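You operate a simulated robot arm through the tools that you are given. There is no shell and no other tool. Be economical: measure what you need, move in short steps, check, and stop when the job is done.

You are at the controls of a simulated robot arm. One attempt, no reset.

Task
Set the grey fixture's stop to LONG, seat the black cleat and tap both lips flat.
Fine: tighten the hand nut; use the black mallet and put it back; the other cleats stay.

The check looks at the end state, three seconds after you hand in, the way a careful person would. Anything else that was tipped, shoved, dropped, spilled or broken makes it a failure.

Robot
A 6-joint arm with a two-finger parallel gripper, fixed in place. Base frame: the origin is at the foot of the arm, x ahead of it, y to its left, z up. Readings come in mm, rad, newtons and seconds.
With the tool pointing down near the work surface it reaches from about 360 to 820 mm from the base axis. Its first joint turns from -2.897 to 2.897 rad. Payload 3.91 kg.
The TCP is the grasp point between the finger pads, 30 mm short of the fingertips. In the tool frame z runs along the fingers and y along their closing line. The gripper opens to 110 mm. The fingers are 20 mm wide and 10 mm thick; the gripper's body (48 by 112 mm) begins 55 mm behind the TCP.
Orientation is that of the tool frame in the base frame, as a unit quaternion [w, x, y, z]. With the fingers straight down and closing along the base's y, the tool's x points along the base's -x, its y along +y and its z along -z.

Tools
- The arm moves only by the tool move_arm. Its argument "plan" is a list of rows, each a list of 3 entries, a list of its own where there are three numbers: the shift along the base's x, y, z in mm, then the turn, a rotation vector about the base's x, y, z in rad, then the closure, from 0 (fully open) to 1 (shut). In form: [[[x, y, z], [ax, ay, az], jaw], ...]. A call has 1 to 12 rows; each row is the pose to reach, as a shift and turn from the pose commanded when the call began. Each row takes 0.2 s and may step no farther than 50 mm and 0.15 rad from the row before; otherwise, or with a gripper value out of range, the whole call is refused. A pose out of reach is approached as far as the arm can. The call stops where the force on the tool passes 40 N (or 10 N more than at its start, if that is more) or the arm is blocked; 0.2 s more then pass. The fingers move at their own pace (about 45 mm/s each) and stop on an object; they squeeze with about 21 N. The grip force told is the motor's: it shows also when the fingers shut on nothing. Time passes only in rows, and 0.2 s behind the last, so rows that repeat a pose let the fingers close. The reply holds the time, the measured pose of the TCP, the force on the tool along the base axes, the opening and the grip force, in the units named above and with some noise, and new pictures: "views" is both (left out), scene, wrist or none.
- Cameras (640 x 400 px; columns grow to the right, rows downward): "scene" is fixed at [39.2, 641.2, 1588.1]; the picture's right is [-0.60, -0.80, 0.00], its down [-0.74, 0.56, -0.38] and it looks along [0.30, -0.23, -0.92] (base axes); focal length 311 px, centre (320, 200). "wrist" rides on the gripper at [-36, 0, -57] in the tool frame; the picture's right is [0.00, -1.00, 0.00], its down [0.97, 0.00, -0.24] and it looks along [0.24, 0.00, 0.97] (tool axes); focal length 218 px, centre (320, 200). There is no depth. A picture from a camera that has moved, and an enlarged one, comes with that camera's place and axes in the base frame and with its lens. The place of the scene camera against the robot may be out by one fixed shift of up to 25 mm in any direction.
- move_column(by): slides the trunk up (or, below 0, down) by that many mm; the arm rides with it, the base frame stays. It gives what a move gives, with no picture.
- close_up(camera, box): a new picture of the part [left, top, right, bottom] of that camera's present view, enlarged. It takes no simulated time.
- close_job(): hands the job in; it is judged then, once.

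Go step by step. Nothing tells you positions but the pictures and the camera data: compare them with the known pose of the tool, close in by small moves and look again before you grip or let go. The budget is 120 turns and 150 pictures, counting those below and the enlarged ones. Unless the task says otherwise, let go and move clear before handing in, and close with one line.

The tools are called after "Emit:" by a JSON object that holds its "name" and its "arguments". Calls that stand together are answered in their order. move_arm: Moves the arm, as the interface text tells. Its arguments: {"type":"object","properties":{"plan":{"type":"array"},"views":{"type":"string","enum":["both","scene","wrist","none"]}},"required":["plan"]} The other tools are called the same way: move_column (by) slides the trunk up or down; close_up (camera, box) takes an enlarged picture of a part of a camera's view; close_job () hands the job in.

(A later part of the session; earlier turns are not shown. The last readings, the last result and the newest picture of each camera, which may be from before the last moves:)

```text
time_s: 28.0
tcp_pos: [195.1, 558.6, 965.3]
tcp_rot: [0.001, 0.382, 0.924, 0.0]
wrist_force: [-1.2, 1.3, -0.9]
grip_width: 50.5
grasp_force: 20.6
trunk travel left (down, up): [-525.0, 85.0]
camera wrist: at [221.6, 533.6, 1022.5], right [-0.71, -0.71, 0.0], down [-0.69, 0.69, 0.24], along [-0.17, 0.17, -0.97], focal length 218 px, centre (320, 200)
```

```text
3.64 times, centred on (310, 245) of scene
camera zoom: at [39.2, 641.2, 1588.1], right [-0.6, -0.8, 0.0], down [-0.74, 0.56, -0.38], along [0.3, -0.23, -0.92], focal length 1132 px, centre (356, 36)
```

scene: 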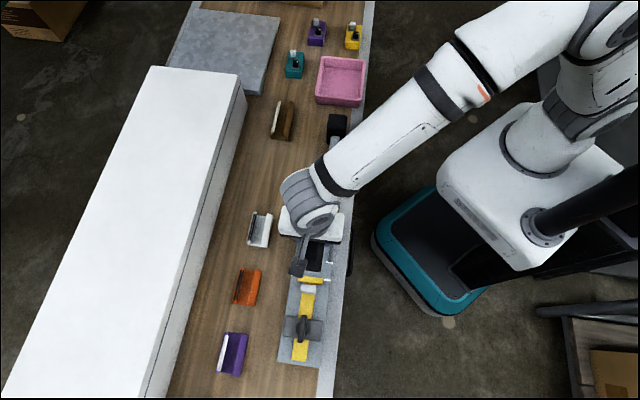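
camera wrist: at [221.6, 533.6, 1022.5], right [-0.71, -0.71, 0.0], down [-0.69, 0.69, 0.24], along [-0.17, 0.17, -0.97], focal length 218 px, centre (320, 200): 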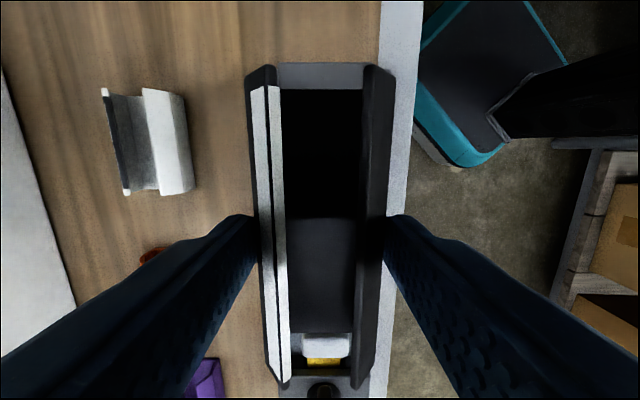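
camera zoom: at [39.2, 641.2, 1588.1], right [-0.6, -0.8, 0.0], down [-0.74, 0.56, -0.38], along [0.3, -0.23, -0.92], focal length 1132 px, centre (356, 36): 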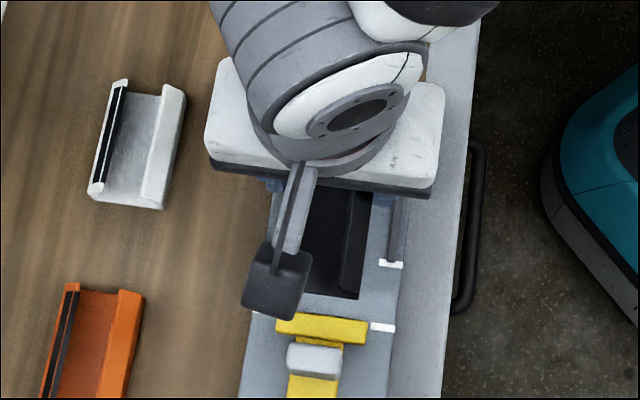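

Emit:
{"name": "move_arm", "arguments": {"plan": [[[0, 0, -25], [0, 0, 0], 0.65], [[0, 0, -45], [0, 0, 0], 0.65], [[0, 0, -45], [0, 0, 0], 0.65]]}}

Emit:
{"name": "close_up", "arguments": {"camera": "wrist", "box": [200, 0, 440, 400]}}

Emit:
{"name": "close_up", "arguments": {"camera": "scene", "box": [260, 190, 360, 300]}}

```text
time_s: 28.8
tcp_pos: [195.4, 557.2, 921.5]
tcp_rot: [0.0, 0.383, 0.924, 0.0]
wrist_force: [1.4, -0.2, -1.5]
grip_width: 50.1
grasp_force: 21.0
trunk travel left (down, up): [-525.0, 85.0]
camera wrist: at [220.8, 532.1, 978.6], right [-0.71, -0.71, 0.0], down [-0.69, 0.69, 0.24], along [-0.17, 0.17, -0.97], focal length 218 px, centre (320, 200)
```

scene: 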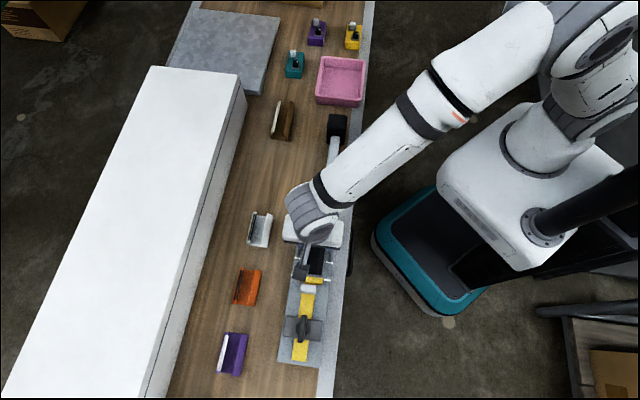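
wrist: 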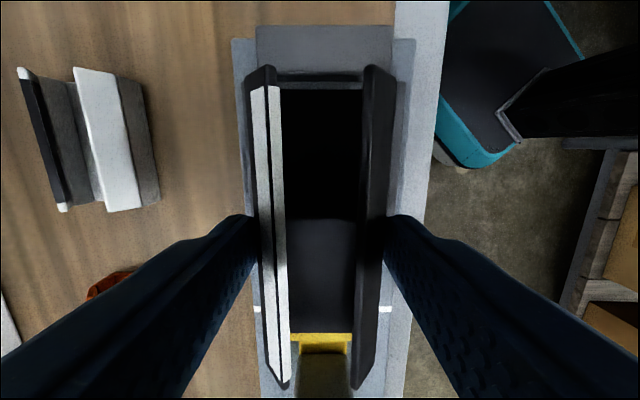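

```text
1.00 times, centred on (320, 200) of wrist
camera zoom: at [220.8, 532.1, 978.6], right [-0.71, -0.71, 0.0], down [-0.69, 0.69, 0.24], along [-0.17, 0.17, -0.97], focal length 218 px, centre (320, 200)
```

zoom: 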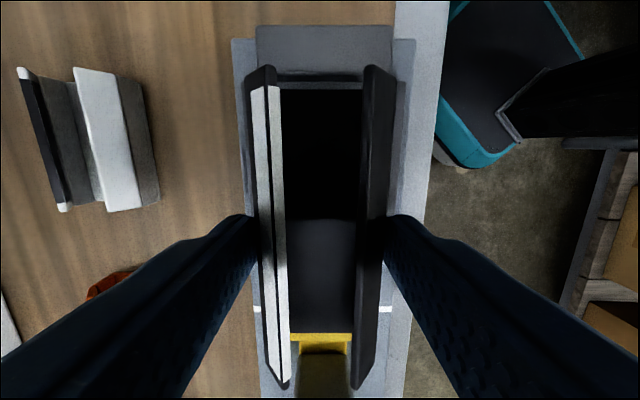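

```text
3.64 times, centred on (310, 245) of scene
camera zoom: at [39.2, 641.2, 1588.1], right [-0.6, -0.8, 0.0], down [-0.74, 0.56, -0.38], along [0.3, -0.23, -0.92], focal length 1132 px, centre (356, 36)
```

zoom: 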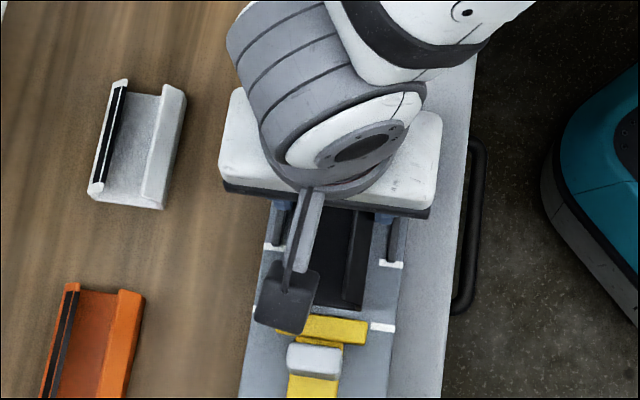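

Emit:
{"name": "move_arm", "arguments": {"plan": [[[-1, -1, -8], [0, 0, 0], 0.65], [[-1, -1, -14], [0, 0, 0], 0.65], [[-1, -1, -17], [0, 0, 0], 0.65], [[-1, -1, -17], [0, 0, 0], 0.65]], "views": "wrist"}}

```text
time_s: 29.8
tcp_pos: [191.7, 554.7, 906.6]
tcp_rot: [0.0, 0.383, 0.924, 0.001]
wrist_force: [0.9, 0.4, -0.5]
grip_width: 50.1
grasp_force: 21.2
trunk travel left (down, up): [-525.0, 85.0]
camera wrist: at [218.4, 530.6, 962.9], right [-0.71, -0.71, 0.0], down [-0.69, 0.69, 0.24], along [-0.17, 0.17, -0.97], focal length 218 px, centre (320, 200)
```

wrist: 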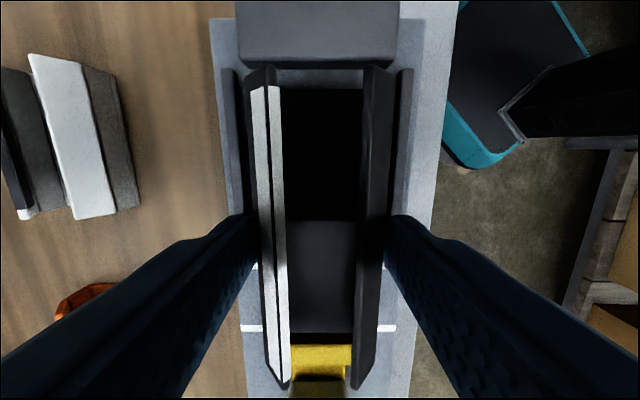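

Emit:
{"name": "move_arm", "arguments": {"plan": [[[1, 0, -2], [0, 0, 0], 0.65], [[1, 0, -3.5], [0, 0, 0], 0.65], [[1, 0, -5], [0, 0, 0], 0.65], [[1, 0, -5], [0, 0, 0], 0.65]], "views": "wrist"}}

```text
time_s: 30.8
tcp_pos: [193.6, 554.8, 902.3]
tcp_rot: [0.0, 0.382, 0.924, 0.002]
wrist_force: [-2.9, 4.1, 13.4]
grip_width: 50.4
grasp_force: 20.9
trunk travel left (down, up): [-525.0, 85.0]
camera wrist: at [220.0, 530.1, 958.8], right [-0.71, -0.71, 0.0], down [-0.69, 0.69, 0.24], along [-0.17, 0.17, -0.97], focal length 218 px, centre (320, 200)
```

wrist: 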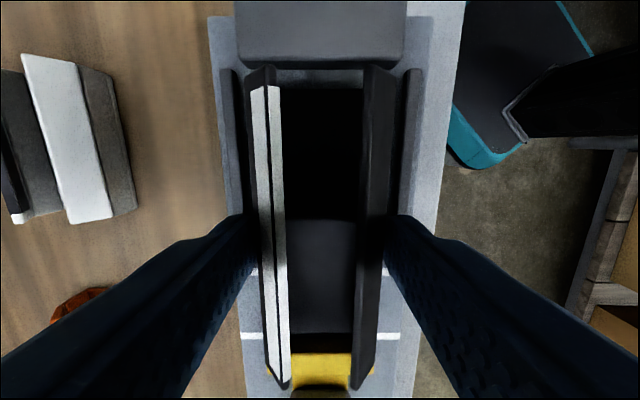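

Contact is felt at the expected height, with the cleat between the rails, end wall and stop. I'll release it and lift.

Emit:
{"name": "move_arm", "arguments": {"plan": [[[0, 0, 0.5], [0, 0, 0], 0.5], [[0, 0, 0.5], [0, 0, 0], 0.4], [[0, 0, 15], [0, 0, 0], 0.3], [[0, 0, 50], [0, 0, 0], 0.3], [[0, 0, 90], [0, 0, 0], 0.2], [[0, 0, 100], [0, 0, 0], 0.2]]}}

Emit:
{"name": "close_up", "arguments": {"camera": "wrist", "box": [200, 30, 440, 330]}}

```text
time_s: 32.2
tcp_pos: [195.9, 555.4, 1001.7]
tcp_rot: [0.0, 0.382, 0.924, 0.001]
wrist_force: [-1.2, 0.4, -0.3]
grip_width: 88.1
grasp_force: 0.2
trunk travel left (down, up): [-525.0, 85.0]
camera wrist: at [222.2, 530.2, 1058.1], right [-0.71, -0.71, 0.0], down [-0.69, 0.69, 0.24], along [-0.17, 0.17, -0.97], focal length 218 px, centre (320, 200)
```

scene: 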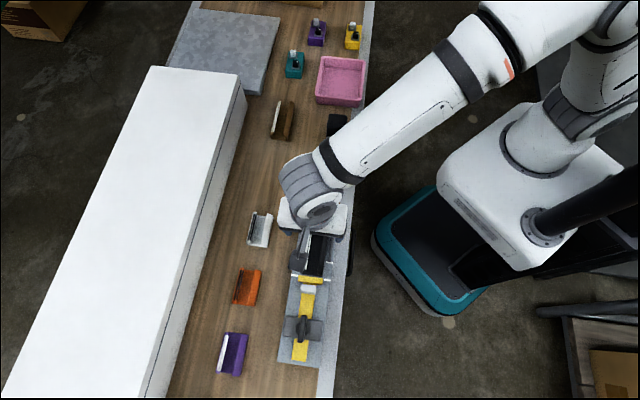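
wrist: 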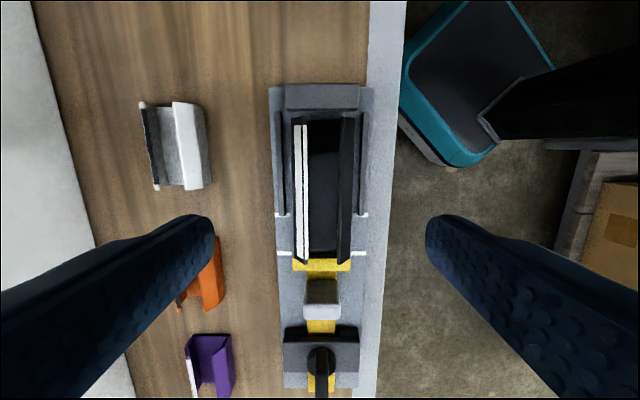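

```text
1.33 times, centred on (320, 180) of wrist
camera zoom: at [222.2, 530.2, 1058.1], right [-0.71, -0.71, 0.0], down [-0.69, 0.69, 0.24], along [-0.17, 0.17, -0.97], focal length 291 px, centre (320, 227)
```

zoom: 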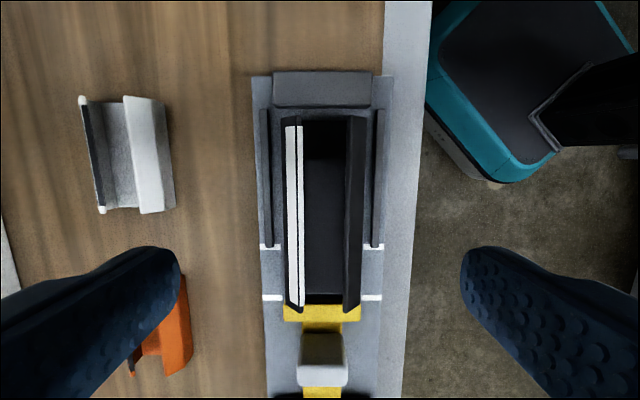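

The cleat sits flat between rails, wall and stop. Now I'll look at the black mallet.

Emit:
{"name": "move_arm", "arguments": {"plan": [[[30, -33, 10], [0, 0, 0], 0.1], [[60, -66, 20], [0, 0, 0], 0], [[90, -99, 20], [0, 0, 0], 0], [[120, -132, 20], [0, 0, 0], 0], [[145, -160, 20], [0, 0, 0], 0], [[164, -181, 20], [0, 0, 0], 0], [[164, -181, 20], [0, 0, 0], 0]]}}

Emit:
{"name": "close_up", "arguments": {"camera": "wrist", "box": [200, 0, 440, 300]}}

Emit:
{"name": "close_up", "arguments": {"camera": "scene", "box": [250, 190, 370, 320]}}

```text
time_s: 33.8
tcp_pos: [357.7, 373.7, 1021.5]
tcp_rot: [0.0, 0.382, 0.924, 0.0]
wrist_force: [-0.6, 0.5, -0.4]
grip_width: 109.8
grasp_force: 0.0
trunk travel left (down, up): [-525.0, 85.0]
camera wrist: at [384.3, 347.6, 1077.1], right [-0.71, -0.71, 0.0], down [-0.69, 0.69, 0.24], along [-0.17, 0.17, -0.97], focal length 218 px, centre (320, 200)
```

scene: 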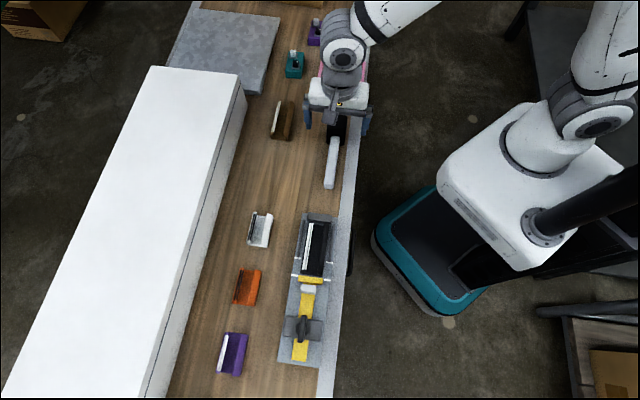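
wrist: 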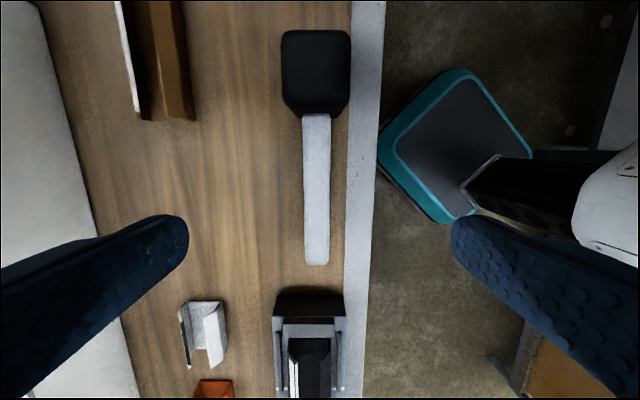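

```text
1.33 times, centred on (320, 150) of wrist
camera zoom: at [384.3, 347.6, 1077.1], right [-0.71, -0.71, 0.0], down [-0.69, 0.69, 0.24], along [-0.17, 0.17, -0.97], focal length 291 px, centre (320, 267)
```

zoom: 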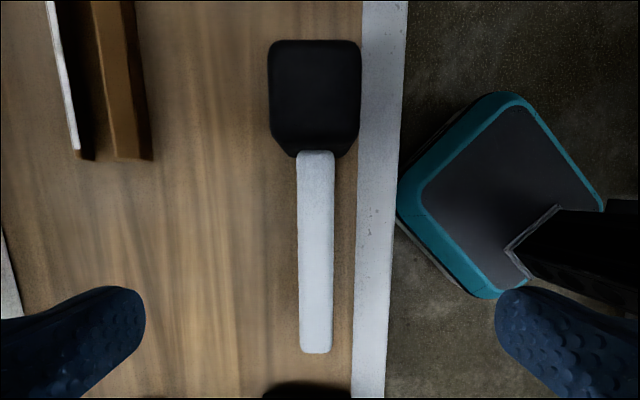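

```text
3.08 times, centred on (310, 255) of scene
camera zoom: at [39.2, 641.2, 1588.1], right [-0.6, -0.8, 0.0], down [-0.74, 0.56, -0.38], along [0.3, -0.23, -0.92], focal length 958 px, centre (351, 31)
```

zoom: 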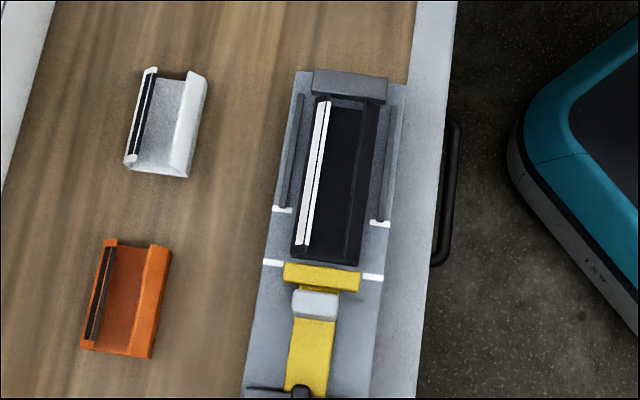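

The mallet stands on its striking face with the handle along the bench at z≈870. I'll grip the handle close to the head.

Emit:
{"name": "move_arm", "arguments": {"plan": [[[17, -15, -20], [0, 0, 0], 0.2], [[34.7, -30.7, -50], [0, 0, 0], 0.4], [[34.7, -30.7, -80], [0, 0, 0], 0.5], [[34.7, -30.7, -100], [0, 0, 0], 0.5], [[34.7, -30.7, -100], [0, 0, 0], 0.5]]}}

Emit:
{"name": "close_up", "arguments": {"camera": "scene", "box": [290, 70, 390, 200]}}

```text
time_s: 35.0
tcp_pos: [393.7, 340.5, 921.9]
tcp_rot: [-0.001, 0.382, 0.924, -0.001]
wrist_force: [0.2, -0.7, 0.1]
grip_width: 55.0
grasp_force: 0.1
trunk travel left (down, up): [-525.0, 85.0]
camera wrist: at [420.1, 316.0, 978.1], right [-0.71, -0.71, 0.0], down [-0.69, 0.69, 0.24], along [-0.17, 0.17, -0.97], focal length 218 px, centre (320, 200)
```

scene: 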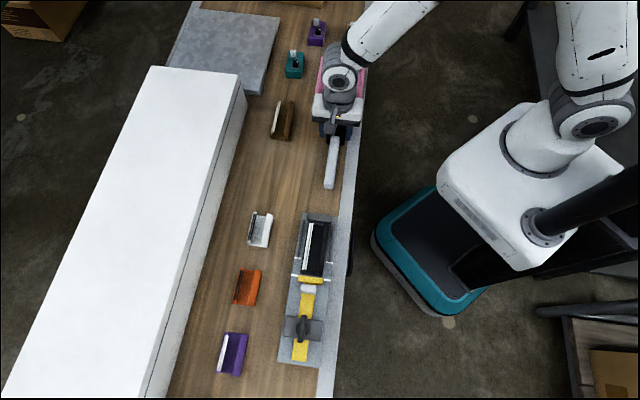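
wrist: 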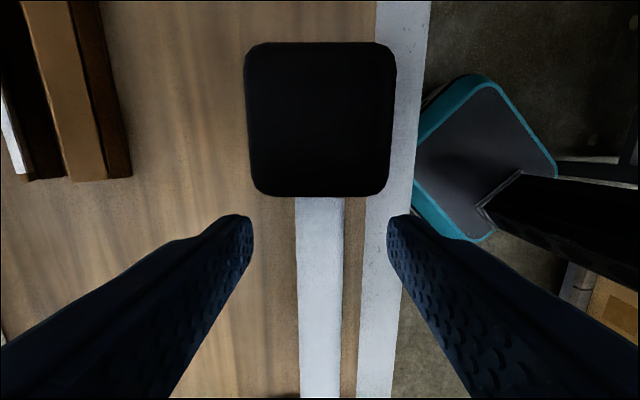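

```text
3.08 times, centred on (340, 135) of scene
camera zoom: at [39.2, 641.2, 1588.1], right [-0.6, -0.8, 0.0], down [-0.74, 0.56, -0.38], along [0.3, -0.23, -0.92], focal length 958 px, centre (258, 400)
```

zoom: 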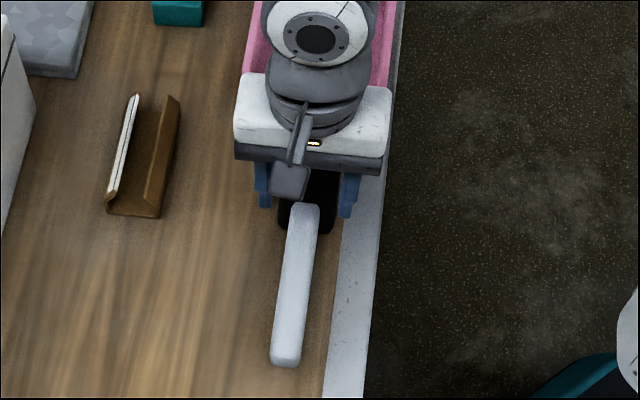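

Emit:
{"name": "move_arm", "arguments": {"plan": [[[0, 1, -25], [0, 0, 0], 0.5], [[0, 1, -40], [0, 0, 0], 0.5], [[0, 1, -50], [0, 0, 0], 0.5], [[0, 1, -50], [0, 0, 0], 0.5]]}}

Emit:
{"name": "close_up", "arguments": {"camera": "scene", "box": [290, 90, 380, 200]}}

```text
time_s: 36.0
tcp_pos: [395.3, 342.6, 868.3]
tcp_rot: [-0.001, 0.383, 0.924, -0.001]
wrist_force: [-0.4, 0.6, -0.7]
grip_width: 55.1
grasp_force: 0.2
trunk travel left (down, up): [-525.0, 85.0]
camera wrist: at [422.0, 317.5, 925.6], right [-0.71, -0.71, 0.0], down [-0.69, 0.69, 0.24], along [-0.17, 0.17, -0.97], focal length 218 px, centre (320, 200)
```

scene: 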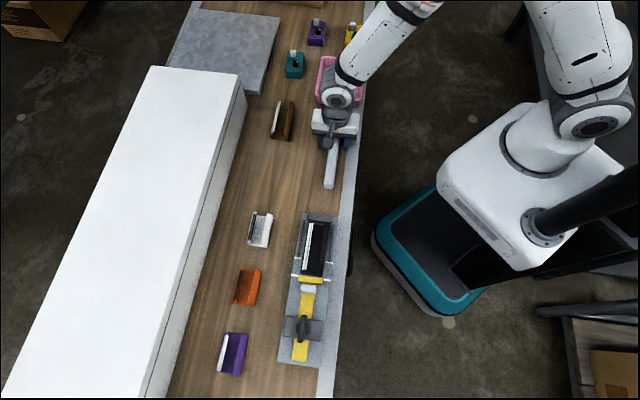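
wrist: 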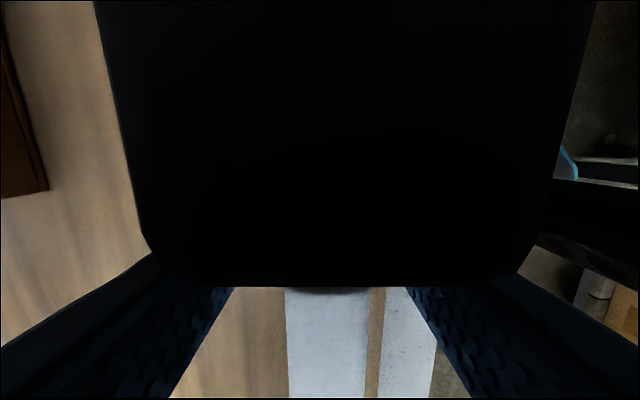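

```text
3.64 times, centred on (335, 145) of scene
camera zoom: at [39.2, 641.2, 1588.1], right [-0.6, -0.8, 0.0], down [-0.74, 0.56, -0.38], along [0.3, -0.23, -0.92], focal length 1132 px, centre (266, 400)
```

zoom: 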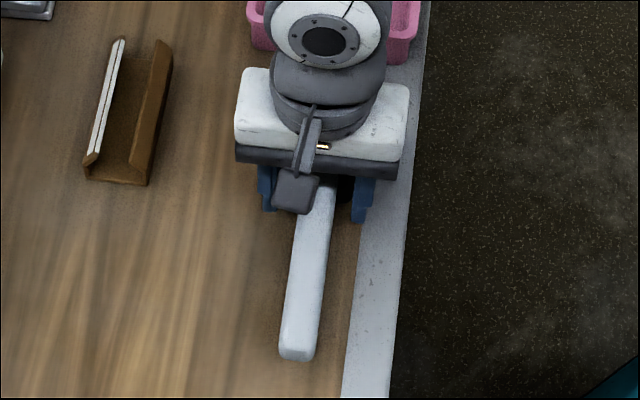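

Handle top is at about z 872, so I'll close on it.

Emit:
{"name": "move_arm", "arguments": {"plan": [[[0, 0, -3], [0, 0, 0], 0.7], [[0, 0, -3], [0, 0, 0], 0.9], [[0, 0, -3], [0, 0, 0], 1], [[0, 0, -3], [0, 0, 0], 1], [[0, 0, -3], [0, 0, 0], 1]], "views": "none"}}

```text
time_s: 37.2
tcp_pos: [395.5, 343.4, 866.2]
tcp_rot: [0.0, 0.383, 0.924, 0.0]
wrist_force: [-1.2, -1.0, 0.1]
grip_width: 26.1
grasp_force: 21.1
trunk travel left (down, up): [-525.0, 85.0]
```

Emit:
{"name": "move_arm", "arguments": {"plan": [[[0, 0, 10], [0, 0, 0], 1], [[0, 0, 30], [0, 0, 0], 1], [[0, 0, 60], [0, 0, 0], 1], [[0, 0, 90], [0, 0, 0], 1], [[0, 0, 90], [0, 0, 0], 1]]}}

Emit:
{"name": "close_up", "arguments": {"camera": "scene", "box": [290, 70, 380, 190]}}

```text
time_s: 38.4
tcp_pos: [396.9, 342.1, 960.1]
tcp_rot: [0.0, 0.382, 0.924, 0.0]
wrist_force: [-0.1, 0.5, -1.7]
grip_width: 25.6
grasp_force: 20.9
trunk travel left (down, up): [-525.0, 85.0]
camera wrist: at [420.9, 317.6, 1016.5], right [-0.71, -0.71, 0.0], down [-0.69, 0.69, 0.24], along [-0.17, 0.17, -0.97], focal length 218 px, centre (320, 200)
```

scene: 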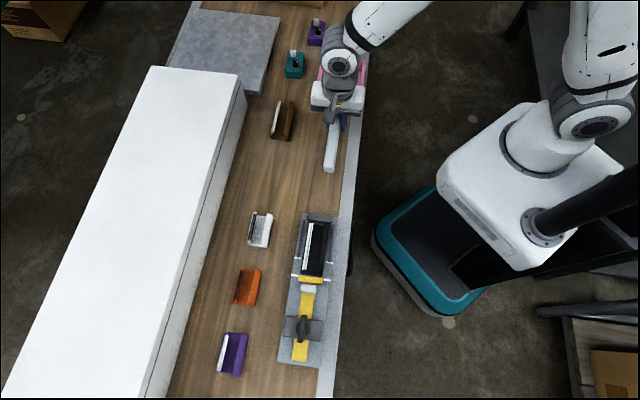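
wrist: 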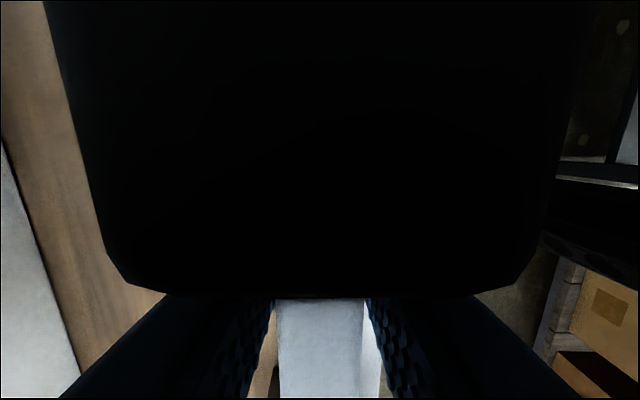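

```text
3.33 times, centred on (335, 130) of scene
camera zoom: at [39.2, 641.2, 1588.1], right [-0.6, -0.8, 0.0], down [-0.74, 0.56, -0.38], along [0.3, -0.23, -0.92], focal length 1038 px, centre (270, 433)
```

zoom: 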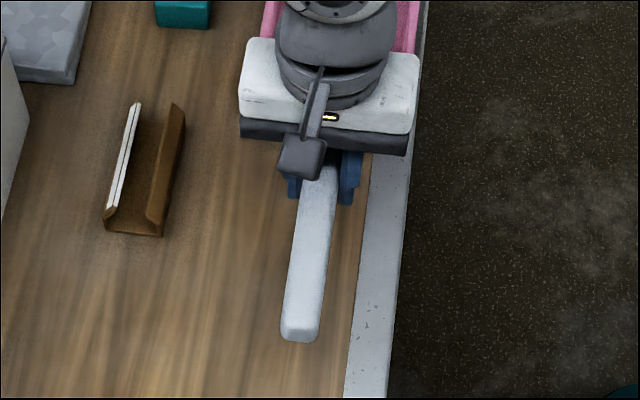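

The mallet is held level, with its face about 46 mm below the TCP. I'll carry it to above the cleat.

Emit:
{"name": "move_arm", "arguments": {"plan": [[[0, 0, 25], [0, 0, 0], 1], [[-29, 30, 25], [0, 0, 0], 1], [[-58, 61, 25], [0, 0, 0], 1], [[-87, 92, 25], [0, 0, 0], 1], [[-116, 123, 25], [0, 0, 0], 1], [[-145, 154, 25], [0, 0, 0], 1], [[-174, 184, 25], [0, 0, 0], 1], [[-203, 215, 25], [0, 0, 0], 1], [[-222, 235, 25], [0, 0, 0], 1], [[-228.8, 242.5, 25], [0, 0, 0], 1], [[-228.8, 242.5, 25], [0, 0, 0], 1]]}}

Emit:
{"name": "close_up", "arguments": {"camera": "scene", "box": [260, 190, 370, 330]}}

```text
time_s: 40.8
tcp_pos: [165.8, 586.2, 984.1]
tcp_rot: [0.0, 0.383, 0.924, 0.001]
wrist_force: [-0.2, -0.6, -2.6]
grip_width: 25.6
grasp_force: 21.0
trunk travel left (down, up): [-525.0, 85.0]
camera wrist: at [192.1, 560.9, 1040.7], right [-0.71, -0.71, 0.0], down [-0.69, 0.69, 0.24], along [-0.17, 0.17, -0.97], focal length 218 px, centre (320, 200)
```

scene: 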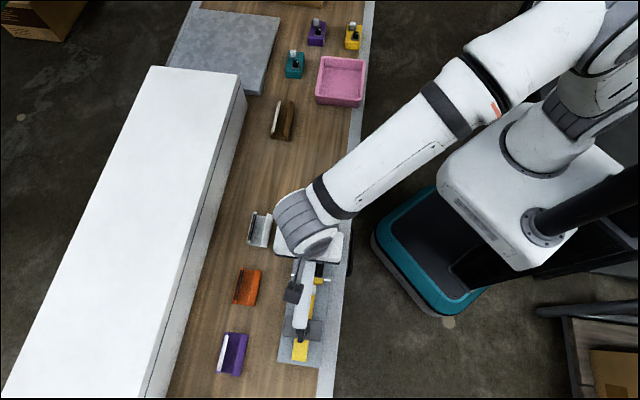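
wrist: 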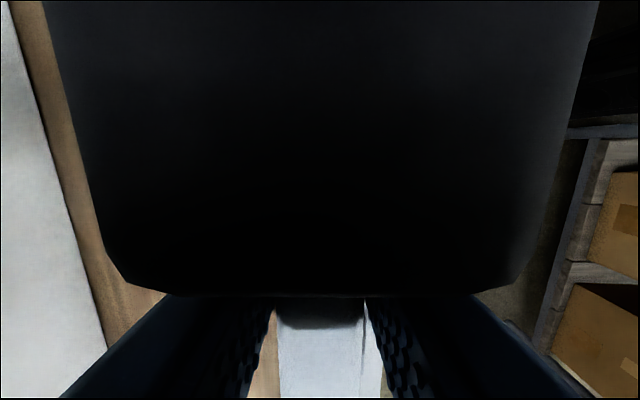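

```text
2.86 times, centred on (315, 260) of scene
camera zoom: at [39.2, 641.2, 1588.1], right [-0.6, -0.8, 0.0], down [-0.74, 0.56, -0.38], along [0.3, -0.23, -0.92], focal length 890 px, centre (334, 29)
```

zoom: 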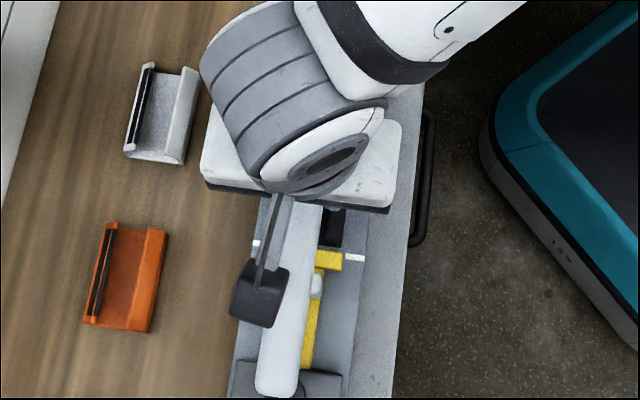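

The handle end would come down on the nut wing here. I'll shift 30 mm toward the end wall, then lower until just above the lips.

Emit:
{"name": "move_arm", "arguments": {"plan": [[[21.2, -21.2, 0], [0, 0, 0], 1], [[21.2, -21.2, -25], [0, 0, 0], 1], [[21.2, -21.2, -38], [0, 0, 0], 1], [[21.2, -21.2, -38], [0, 0, 0], 1]], "views": "scene"}}

Emit:
{"name": "close_up", "arguments": {"camera": "scene", "box": [260, 190, 370, 330]}}

```text
time_s: 41.8
tcp_pos: [188.5, 566.2, 946.3]
tcp_rot: [0.0, 0.383, 0.924, 0.0]
wrist_force: [-1.1, 0.3, -2.9]
grip_width: 26.1
grasp_force: 20.9
trunk travel left (down, up): [-525.0, 85.0]
```

scene: 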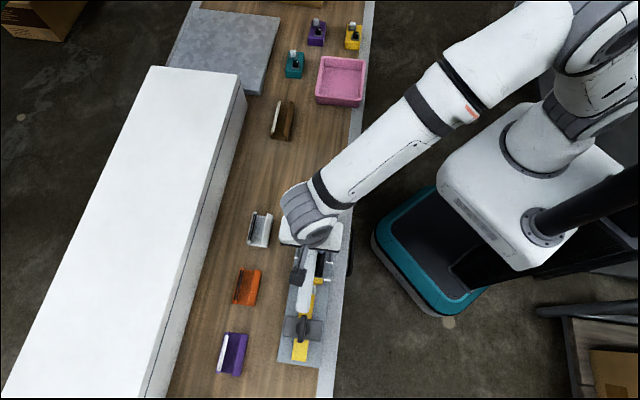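

```text
2.86 times, centred on (315, 260) of scene
camera zoom: at [39.2, 641.2, 1588.1], right [-0.6, -0.8, 0.0], down [-0.74, 0.56, -0.38], along [0.3, -0.23, -0.92], focal length 890 px, centre (334, 29)
```

zoom: 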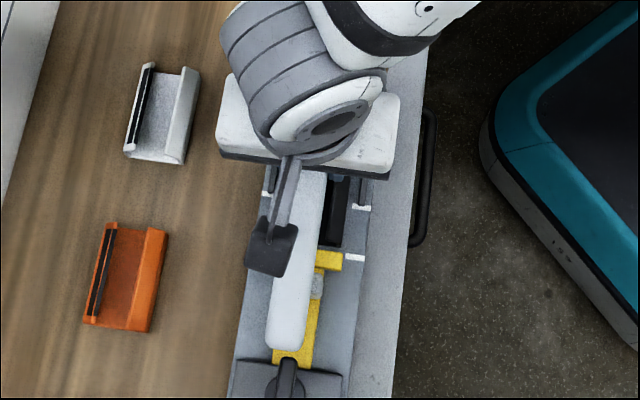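

Emit:
{"name": "move_arm", "arguments": {"plan": [[[0, 0, -8], [0, 0, 0], 1], [[0, 0, -18], [0, 0, 0], 1], [[0, 0, -18], [0, 0, 0], 1]], "views": "none"}}

```text
time_s: 42.6
tcp_pos: [186.9, 566.3, 930.7]
tcp_rot: [-0.001, 0.382, 0.924, 0.004]
wrist_force: [-3.0, 7.7, 31.0]
grip_width: 26.1
grasp_force: 21.1
trunk travel left (down, up): [-525.0, 85.0]
```

Contact gave 31 N at about the flat height. I'll lift up and look at the cleat.

Emit:
{"name": "move_arm", "arguments": {"plan": [[[0, 0, 20], [0, 0, 0], 1], [[0, 0, 60], [0, 0, 0], 1], [[20, 20, 100], [0, 0, 0], 1], [[50, 50, 100], [0, 0, 0], 1], [[80, 80, 100], [0, 0, 0], 1], [[80, 80, 100], [0, 0, 0], 1]]}}

Emit:
{"name": "close_up", "arguments": {"camera": "scene", "box": [270, 200, 360, 300]}}

```text
time_s: 44.0
tcp_pos: [266.9, 647.1, 1024.4]
tcp_rot: [0.0, 0.383, 0.924, 0.0]
wrist_force: [-0.7, 0.0, -2.1]
grip_width: 25.6
grasp_force: 21.4
trunk travel left (down, up): [-525.0, 85.0]
camera wrist: at [292.8, 622.5, 1081.3], right [-0.71, -0.71, 0.0], down [-0.69, 0.69, 0.24], along [-0.17, 0.17, -0.97], focal length 218 px, centre (320, 200)
```

scene: 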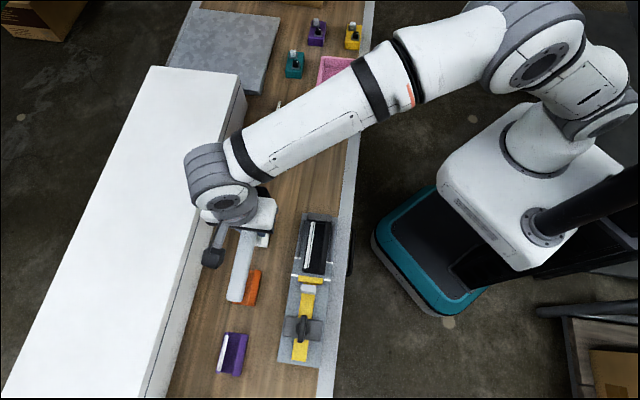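
wrist: 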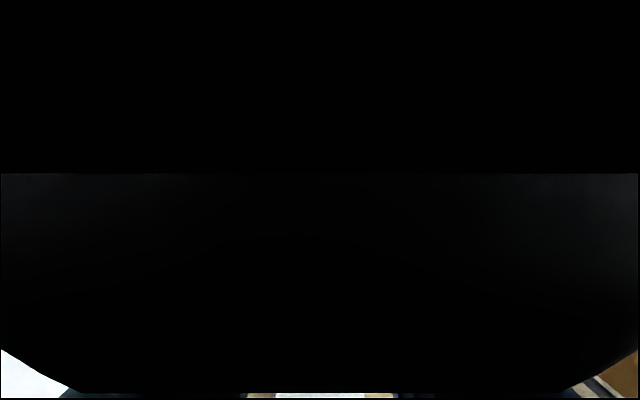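

```text
4.00 times, centred on (315, 250) of scene
camera zoom: at [39.2, 641.2, 1588.1], right [-0.6, -0.8, 0.0], down [-0.74, 0.56, -0.38], along [0.3, -0.23, -0.92], focal length 1245 px, centre (340, 0)
```

zoom: 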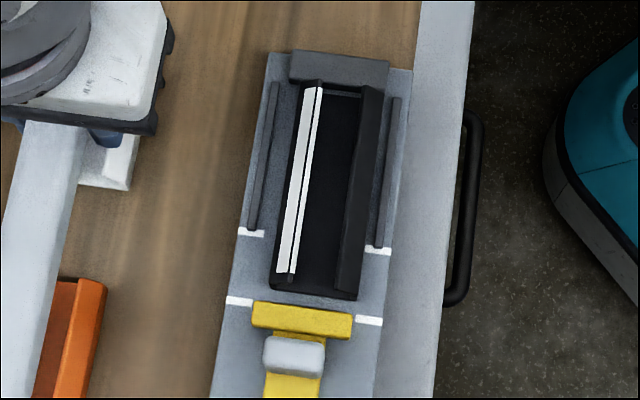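

The cleat's lips only gave a little and the mallet head pitched up about 0.18 rad in the grip, so the handle grip is too weak. I'll take the mallet back to its place, levelled by pitching the tool, and regrip it by the head.

Emit:
{"name": "move_arm", "arguments": {"plan": [[[16, -38, 0], [0.064, 0.064, 0], 1], [[32, -75, 0], [0.127, 0.127, 0], 1], [[48, -113, 0], [0.127, 0.127, 0], 1], [[64, -151, 0], [0.127, 0.127, 0], 1], [[80, -188, 0], [0.127, 0.127, 0], 1], [[96, -226, 0], [0.127, 0.127, 0], 1], [[112, -264, -20], [0.127, 0.127, 0], 1], [[127.6, -301.3, -50], [0.127, 0.127, 0], 1], [[127.6, -301.3, -90], [0.127, 0.127, 0], 1], [[127.6, -301.3, -90], [0.127, 0.127, 0], 1]]}}

Emit:
{"name": "close_up", "arguments": {"camera": "scene", "box": [290, 70, 380, 200]}}

Emit:
{"name": "close_up", "arguments": {"camera": "scene", "box": [275, 205, 350, 295]}}

```text
refused: row 8 steps farther than a row can; nothing moved
```

```text
3.08 times, centred on (335, 135) of scene
camera zoom: at [39.2, 641.2, 1588.1], right [-0.6, -0.8, 0.0], down [-0.74, 0.56, -0.38], along [0.3, -0.23, -0.92], focal length 958 px, centre (274, 400)
```

zoom: 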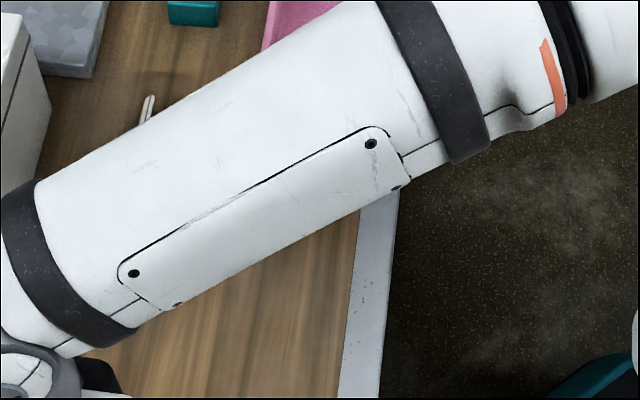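

```text
4.44 times, centred on (312, 250) of scene
camera zoom: at [39.2, 641.2, 1588.1], right [-0.6, -0.8, 0.0], down [-0.74, 0.56, -0.38], along [0.3, -0.23, -0.92], focal length 1384 px, centre (353, -22)
```

zoom: 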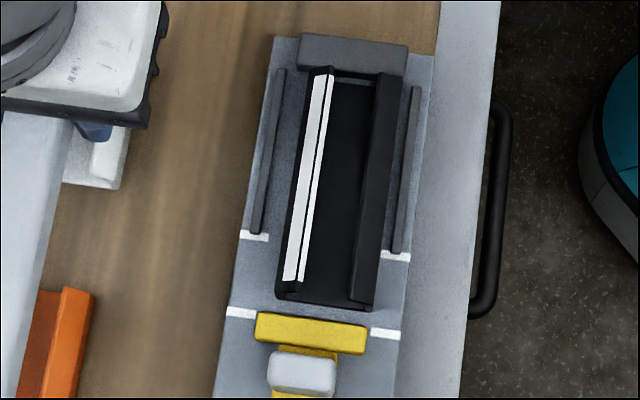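

Emit:
{"name": "move_arm", "arguments": {"plan": [[[16, -38, 0], [0.064, 0.064, 0], 1], [[32, -75, 0], [0.127, 0.127, 0], 1], [[48, -113, 0], [0.127, 0.127, 0], 1], [[64, -151, 0], [0.127, 0.127, 0], 1], [[80, -188, 0], [0.127, 0.127, 0], 1], [[96, -226, 0], [0.127, 0.127, 0], 1], [[112, -264, -10], [0.127, 0.127, 0], 1], [[122, -288, -30], [0.127, 0.127, 0], 1], [[127.6, -301.3, -60], [0.127, 0.127, 0], 1], [[127.6, -301.3, -90], [0.127, 0.127, 0], 1], [[127.6, -301.3, -90], [0.127, 0.127, 0], 1]]}}

Emit:
{"name": "close_up", "arguments": {"camera": "scene", "box": [290, 70, 380, 200]}}

```text
time_s: 46.4
tcp_pos: [395.1, 345.1, 937.8]
tcp_rot: [-0.084, 0.381, 0.92, 0.034]
wrist_force: [0.5, 0.0, -3.1]
grip_width: 25.8
grasp_force: 20.7
trunk travel left (down, up): [-525.0, 85.0]
camera wrist: at [427.8, 312.7, 987.5], right [-0.71, -0.71, 0.0], down [-0.64, 0.65, 0.41], along [-0.29, 0.29, -0.91], focal length 218 px, centre (320, 200)
```

scene: 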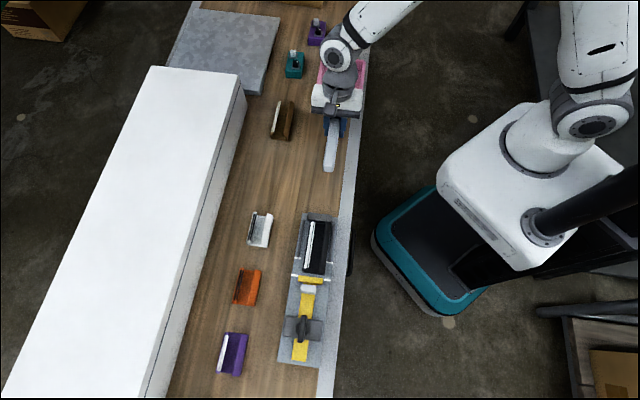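
wrist: 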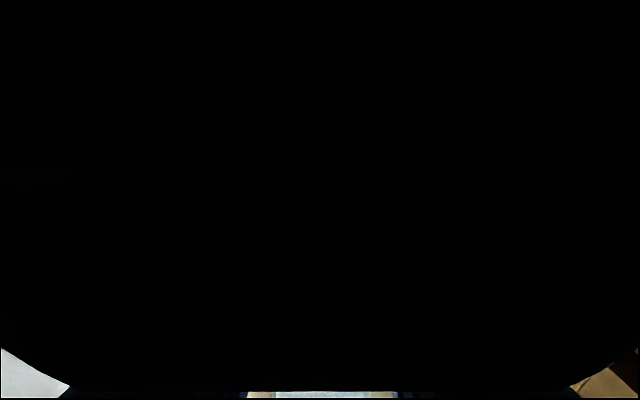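

```text
3.08 times, centred on (335, 135) of scene
camera zoom: at [39.2, 641.2, 1588.1], right [-0.6, -0.8, 0.0], down [-0.74, 0.56, -0.38], along [0.3, -0.23, -0.92], focal length 958 px, centre (274, 400)
```

zoom: 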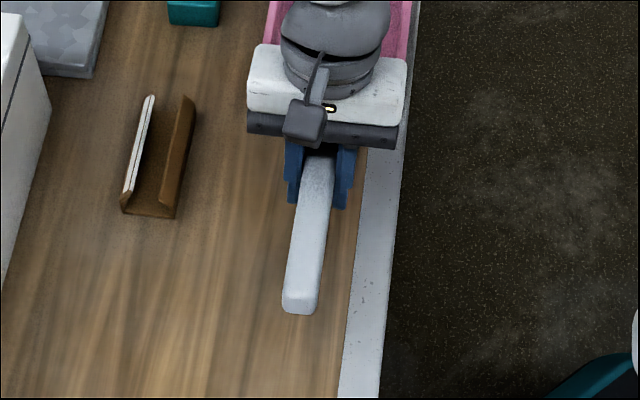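

Comparing the views, the handle slid about 8 mm up through the fingers rather than tilting. I'll undo the pitch, set the mallet down here and regrip.

Emit:
{"name": "move_arm", "arguments": {"plan": [[[0, 0, 0], [-0.064, -0.064, 0], 1], [[0, 0, -30], [-0.127, -0.127, 0], 1], [[0, 0, -55], [-0.127, -0.127, 0], 1], [[0, 0, -70], [-0.127, -0.127, 0], 1], [[0, 0, -74], [-0.127, -0.127, 0], 1], [[0, 0, -74], [-0.127, -0.127, 0], 1]]}}

Emit:
{"name": "close_up", "arguments": {"camera": "scene", "box": [290, 90, 380, 200]}}

```text
time_s: 47.8
tcp_pos: [393.3, 343.7, 863.2]
tcp_rot: [0.0, 0.383, 0.924, 0.0]
wrist_force: [-0.5, -1.6, -2.1]
grip_width: 25.7
grasp_force: 21.0
trunk travel left (down, up): [-525.0, 85.0]
camera wrist: at [419.5, 319.5, 919.1], right [-0.71, -0.71, 0.0], down [-0.69, 0.69, 0.24], along [-0.17, 0.17, -0.97], focal length 218 px, centre (320, 200)
```

scene: 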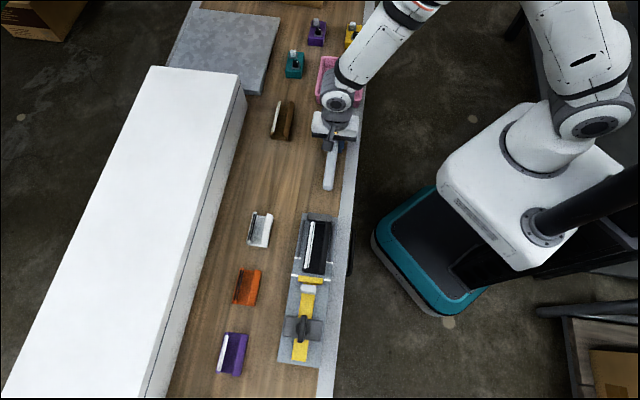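
wrist: 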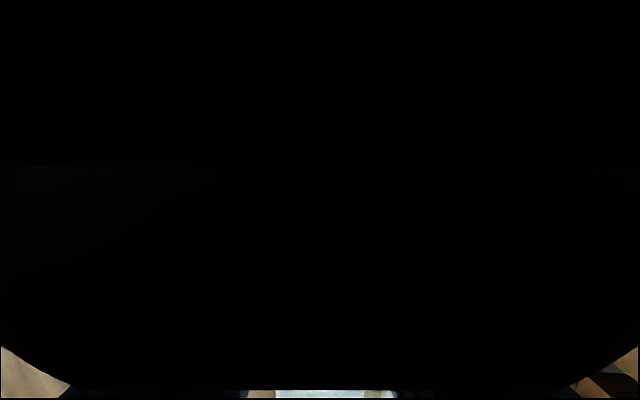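

```text
3.64 times, centred on (335, 145) of scene
camera zoom: at [39.2, 641.2, 1588.1], right [-0.6, -0.8, 0.0], down [-0.74, 0.56, -0.38], along [0.3, -0.23, -0.92], focal length 1132 px, centre (266, 400)
```

zoom: 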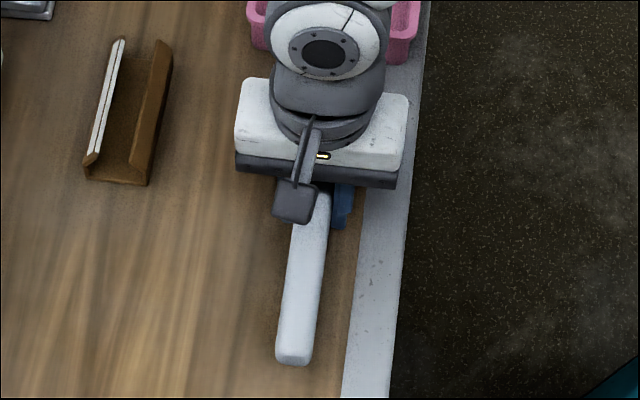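

Emit:
{"name": "move_arm", "arguments": {"plan": [[[0, 0, -2], [0, 0, 0], 1], [[0, 0, -4], [0, 0, 0], 1], [[0, 0, -5], [0, 0, 0], 1], [[0, 0, -5], [0, 0, 0], 1]], "views": "none"}}

```text
time_s: 48.8
tcp_pos: [393.5, 344.1, 858.3]
tcp_rot: [0.0, 0.382, 0.924, 0.001]
wrist_force: [-3.1, 0.8, 8.8]
grip_width: 25.8
grasp_force: 20.6
trunk travel left (down, up): [-525.0, 85.0]
```

It is on the bench. I'll release, rise, and shift over the head for a head grip.

Emit:
{"name": "move_arm", "arguments": {"plan": [[[0, 0, 0], [0, 0, 0], 0.8], [[0, 0, 0], [0, 0, 0], 0.5], [[0, 0, 30], [0, 0, 0], 0.4], [[0, 0, 70], [0, 0, 0], 0.3], [[10, -10, 100], [0, 0, 0], 0.3], [[25, -25, 130], [0, 0, 0], 0.3], [[30, -30, 130], [0, 0, 0], 0.3]], "views": "both"}}

Emit:
{"name": "close_up", "arguments": {"camera": "wrist", "box": [200, 100, 440, 400]}}

```text
time_s: 50.4
tcp_pos: [423.8, 311.9, 985.7]
tcp_rot: [0.0, 0.382, 0.924, 0.0]
wrist_force: [1.1, 1.1, -0.4]
grip_width: 77.1
grasp_force: 0.0
trunk travel left (down, up): [-525.0, 85.0]
camera wrist: at [450.9, 287.1, 1042.5], right [-0.71, -0.71, 0.0], down [-0.69, 0.69, 0.24], along [-0.17, 0.17, -0.97], focal length 218 px, centre (320, 200)
```

scene: 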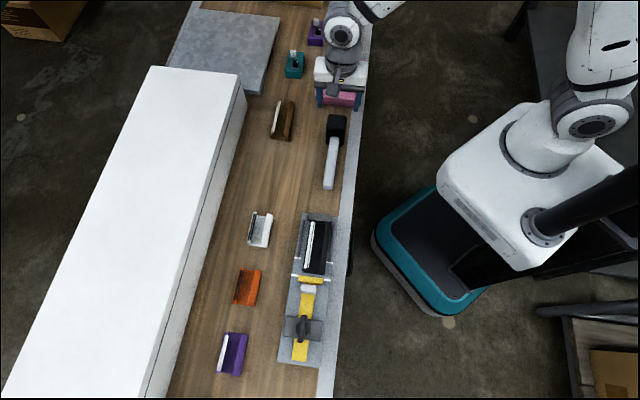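
wrist: 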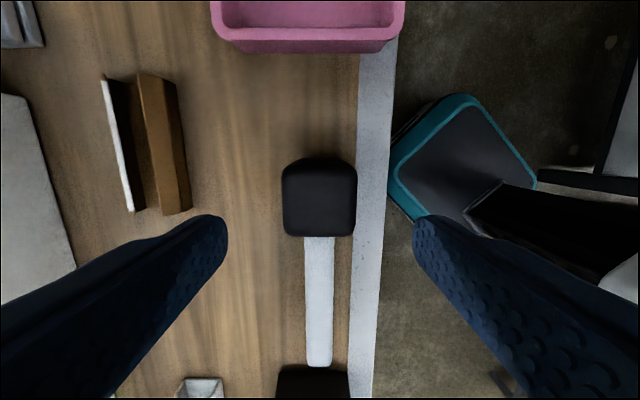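

```text
1.33 times, centred on (320, 250) of wrist
camera zoom: at [450.9, 287.1, 1042.5], right [-0.71, -0.71, 0.0], down [-0.69, 0.69, 0.24], along [-0.17, 0.17, -0.97], focal length 291 px, centre (320, 133)
```

zoom: 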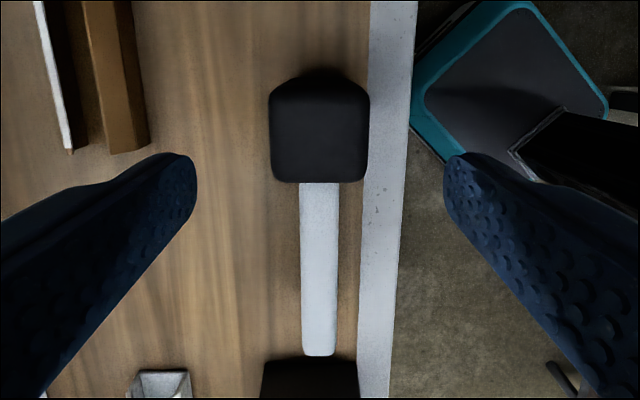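

The mallet stands upright in its place, and the tool is centred over its head. I'll go down and grip the head sides.

Emit:
{"name": "move_arm", "arguments": {"plan": [[[0.7, 0.7, -40], [0, 0, 0], 0.3], [[0.7, 0.7, -80], [0, 0, 0], 0.3], [[0.7, 0.7, -100], [0, 0, 0], 0.3], [[0.7, 0.7, -108], [0, 0, 0], 0.4], [[0.7, 0.7, -108], [0, 0, 0], 0.6], [[0.7, 0.7, -108], [0, 0, 0], 0.8], [[0.7, 0.7, -108], [0, 0, 0], 0.8], [[0.7, 0.7, -108], [0, 0, 0], 1]], "views": "scene"}}

```text
time_s: 52.2
tcp_pos: [424.6, 312.4, 878.7]
tcp_rot: [0.0, 0.383, 0.924, 0.0]
wrist_force: [0.5, 0.8, 0.3]
grip_width: 52.0
grasp_force: 20.9
trunk travel left (down, up): [-525.0, 85.0]
```

scene: 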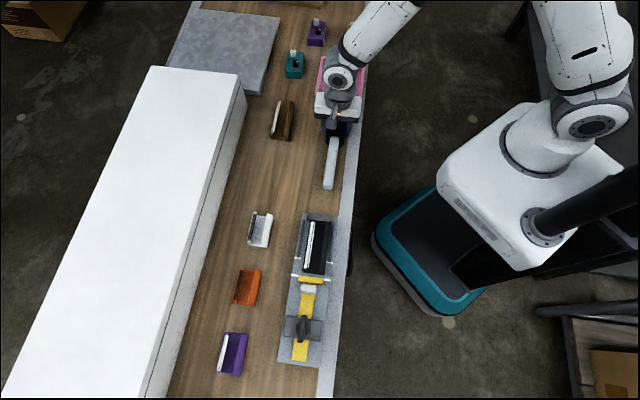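

Head gripped at 52 mm with its face 59 mm below the TCP. I'll lift and go over the far, striped lip.

Emit:
{"name": "move_arm", "arguments": {"plan": [[[0, 0, 20], [0, 0, 0], 1], [[0, 0, 60], [0, 0, 0], 1], [[0, 0, 105], [0, 0, 0], 1], [[-28, 33, 110], [0, 0, 0], 1], [[-56, 66, 110], [0, 0, 0], 1], [[-84, 100, 110], [0, 0, 0], 1], [[-113, 134, 110], [0, 0, 0], 1], [[-142, 168, 110], [0, 0, 0], 1], [[-170, 202, 110], [0, 0, 0], 1], [[-190, 226, 110], [0, 0, 0], 1], [[-198.5, 235.3, 110], [0, 0, 0], 1], [[-198.5, 235.3, 110], [0, 0, 0], 1]], "views": "both"}}

Emit:
{"name": "close_up", "arguments": {"camera": "scene", "box": [260, 190, 370, 330]}}

```text
time_s: 54.8
tcp_pos: [226.3, 549.5, 990.1]
tcp_rot: [0.0, 0.382, 0.924, 0.0]
wrist_force: [1.0, 0.0, -1.9]
grip_width: 52.1
grasp_force: 20.8
trunk travel left (down, up): [-525.0, 85.0]
camera wrist: at [252.5, 524.8, 1046.7], right [-0.71, -0.71, 0.0], down [-0.69, 0.69, 0.24], along [-0.17, 0.17, -0.97], focal length 218 px, centre (320, 200)
```

scene: 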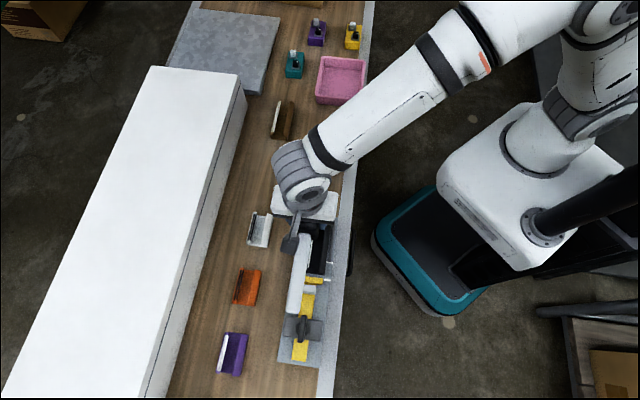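
wrist: 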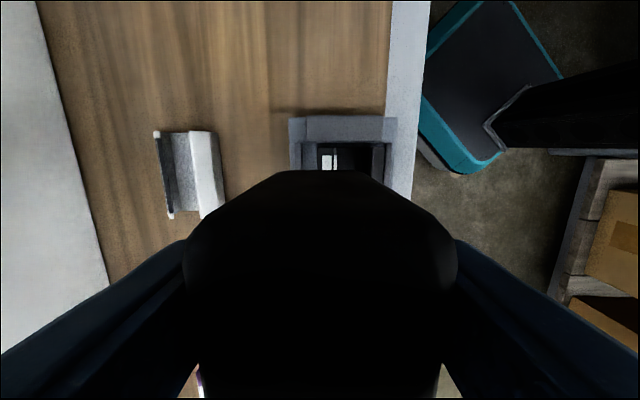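

```text
2.86 times, centred on (315, 260) of scene
camera zoom: at [39.2, 641.2, 1588.1], right [-0.6, -0.8, 0.0], down [-0.74, 0.56, -0.38], along [0.3, -0.23, -0.92], focal length 890 px, centre (334, 29)
```

zoom: 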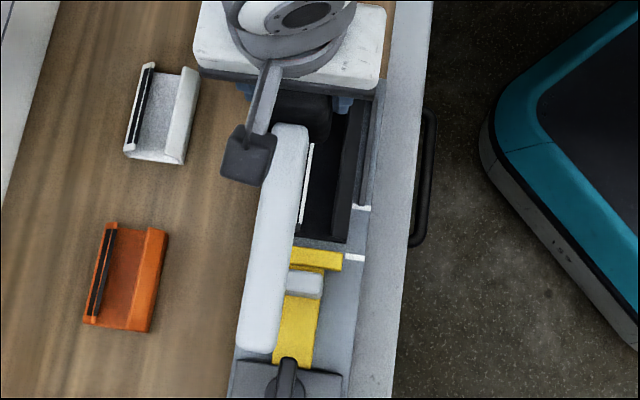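

Emit:
{"name": "move_arm", "arguments": {"plan": [[[0, 0, -20], [0, 0, 0], 1], [[0, 0, -33], [0, 0, 0], 1], [[0, 0, -43], [0, 0, 0], 1], [[0, 0, -52], [0, 0, 0], 1]], "views": "scene"}}

Emit:
{"name": "close_up", "arguments": {"camera": "scene", "box": [270, 200, 360, 300]}}

```text
time_s: 55.8
tcp_pos: [224.9, 550.2, 940.5]
tcp_rot: [0.0, 0.383, 0.924, 0.002]
wrist_force: [1.5, -1.7, 16.5]
grip_width: 51.8
grasp_force: 20.7
trunk travel left (down, up): [-525.0, 85.0]
```

scene: 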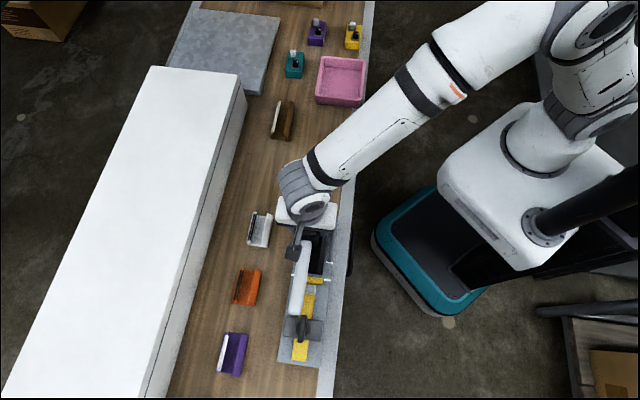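

```text
4.00 times, centred on (315, 250) of scene
camera zoom: at [39.2, 641.2, 1588.1], right [-0.6, -0.8, 0.0], down [-0.74, 0.56, -0.38], along [0.3, -0.23, -0.92], focal length 1245 px, centre (340, 0)
```

zoom: 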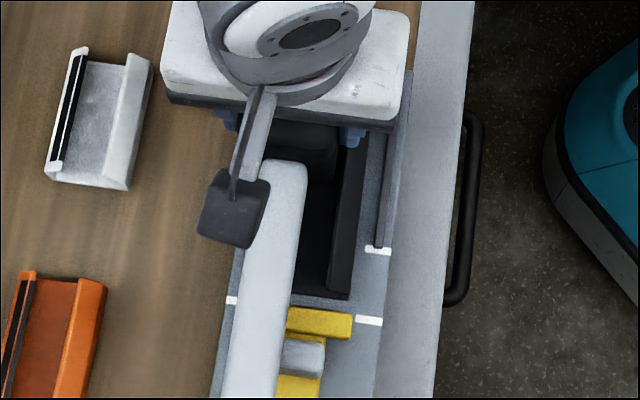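

Emit:
{"name": "move_arm", "arguments": {"plan": [[[0, 0, -3], [0, 0, 0], 1], [[0, 0, -3], [0, 0, 0], 1]], "views": "none"}}

```text
time_s: 56.4
tcp_pos: [225.2, 549.2, 937.9]
tcp_rot: [0.001, 0.383, 0.924, 0.003]
wrist_force: [-0.5, 1.2, 32.7]
grip_width: 51.3
grasp_force: 21.3
trunk travel left (down, up): [-525.0, 85.0]
```

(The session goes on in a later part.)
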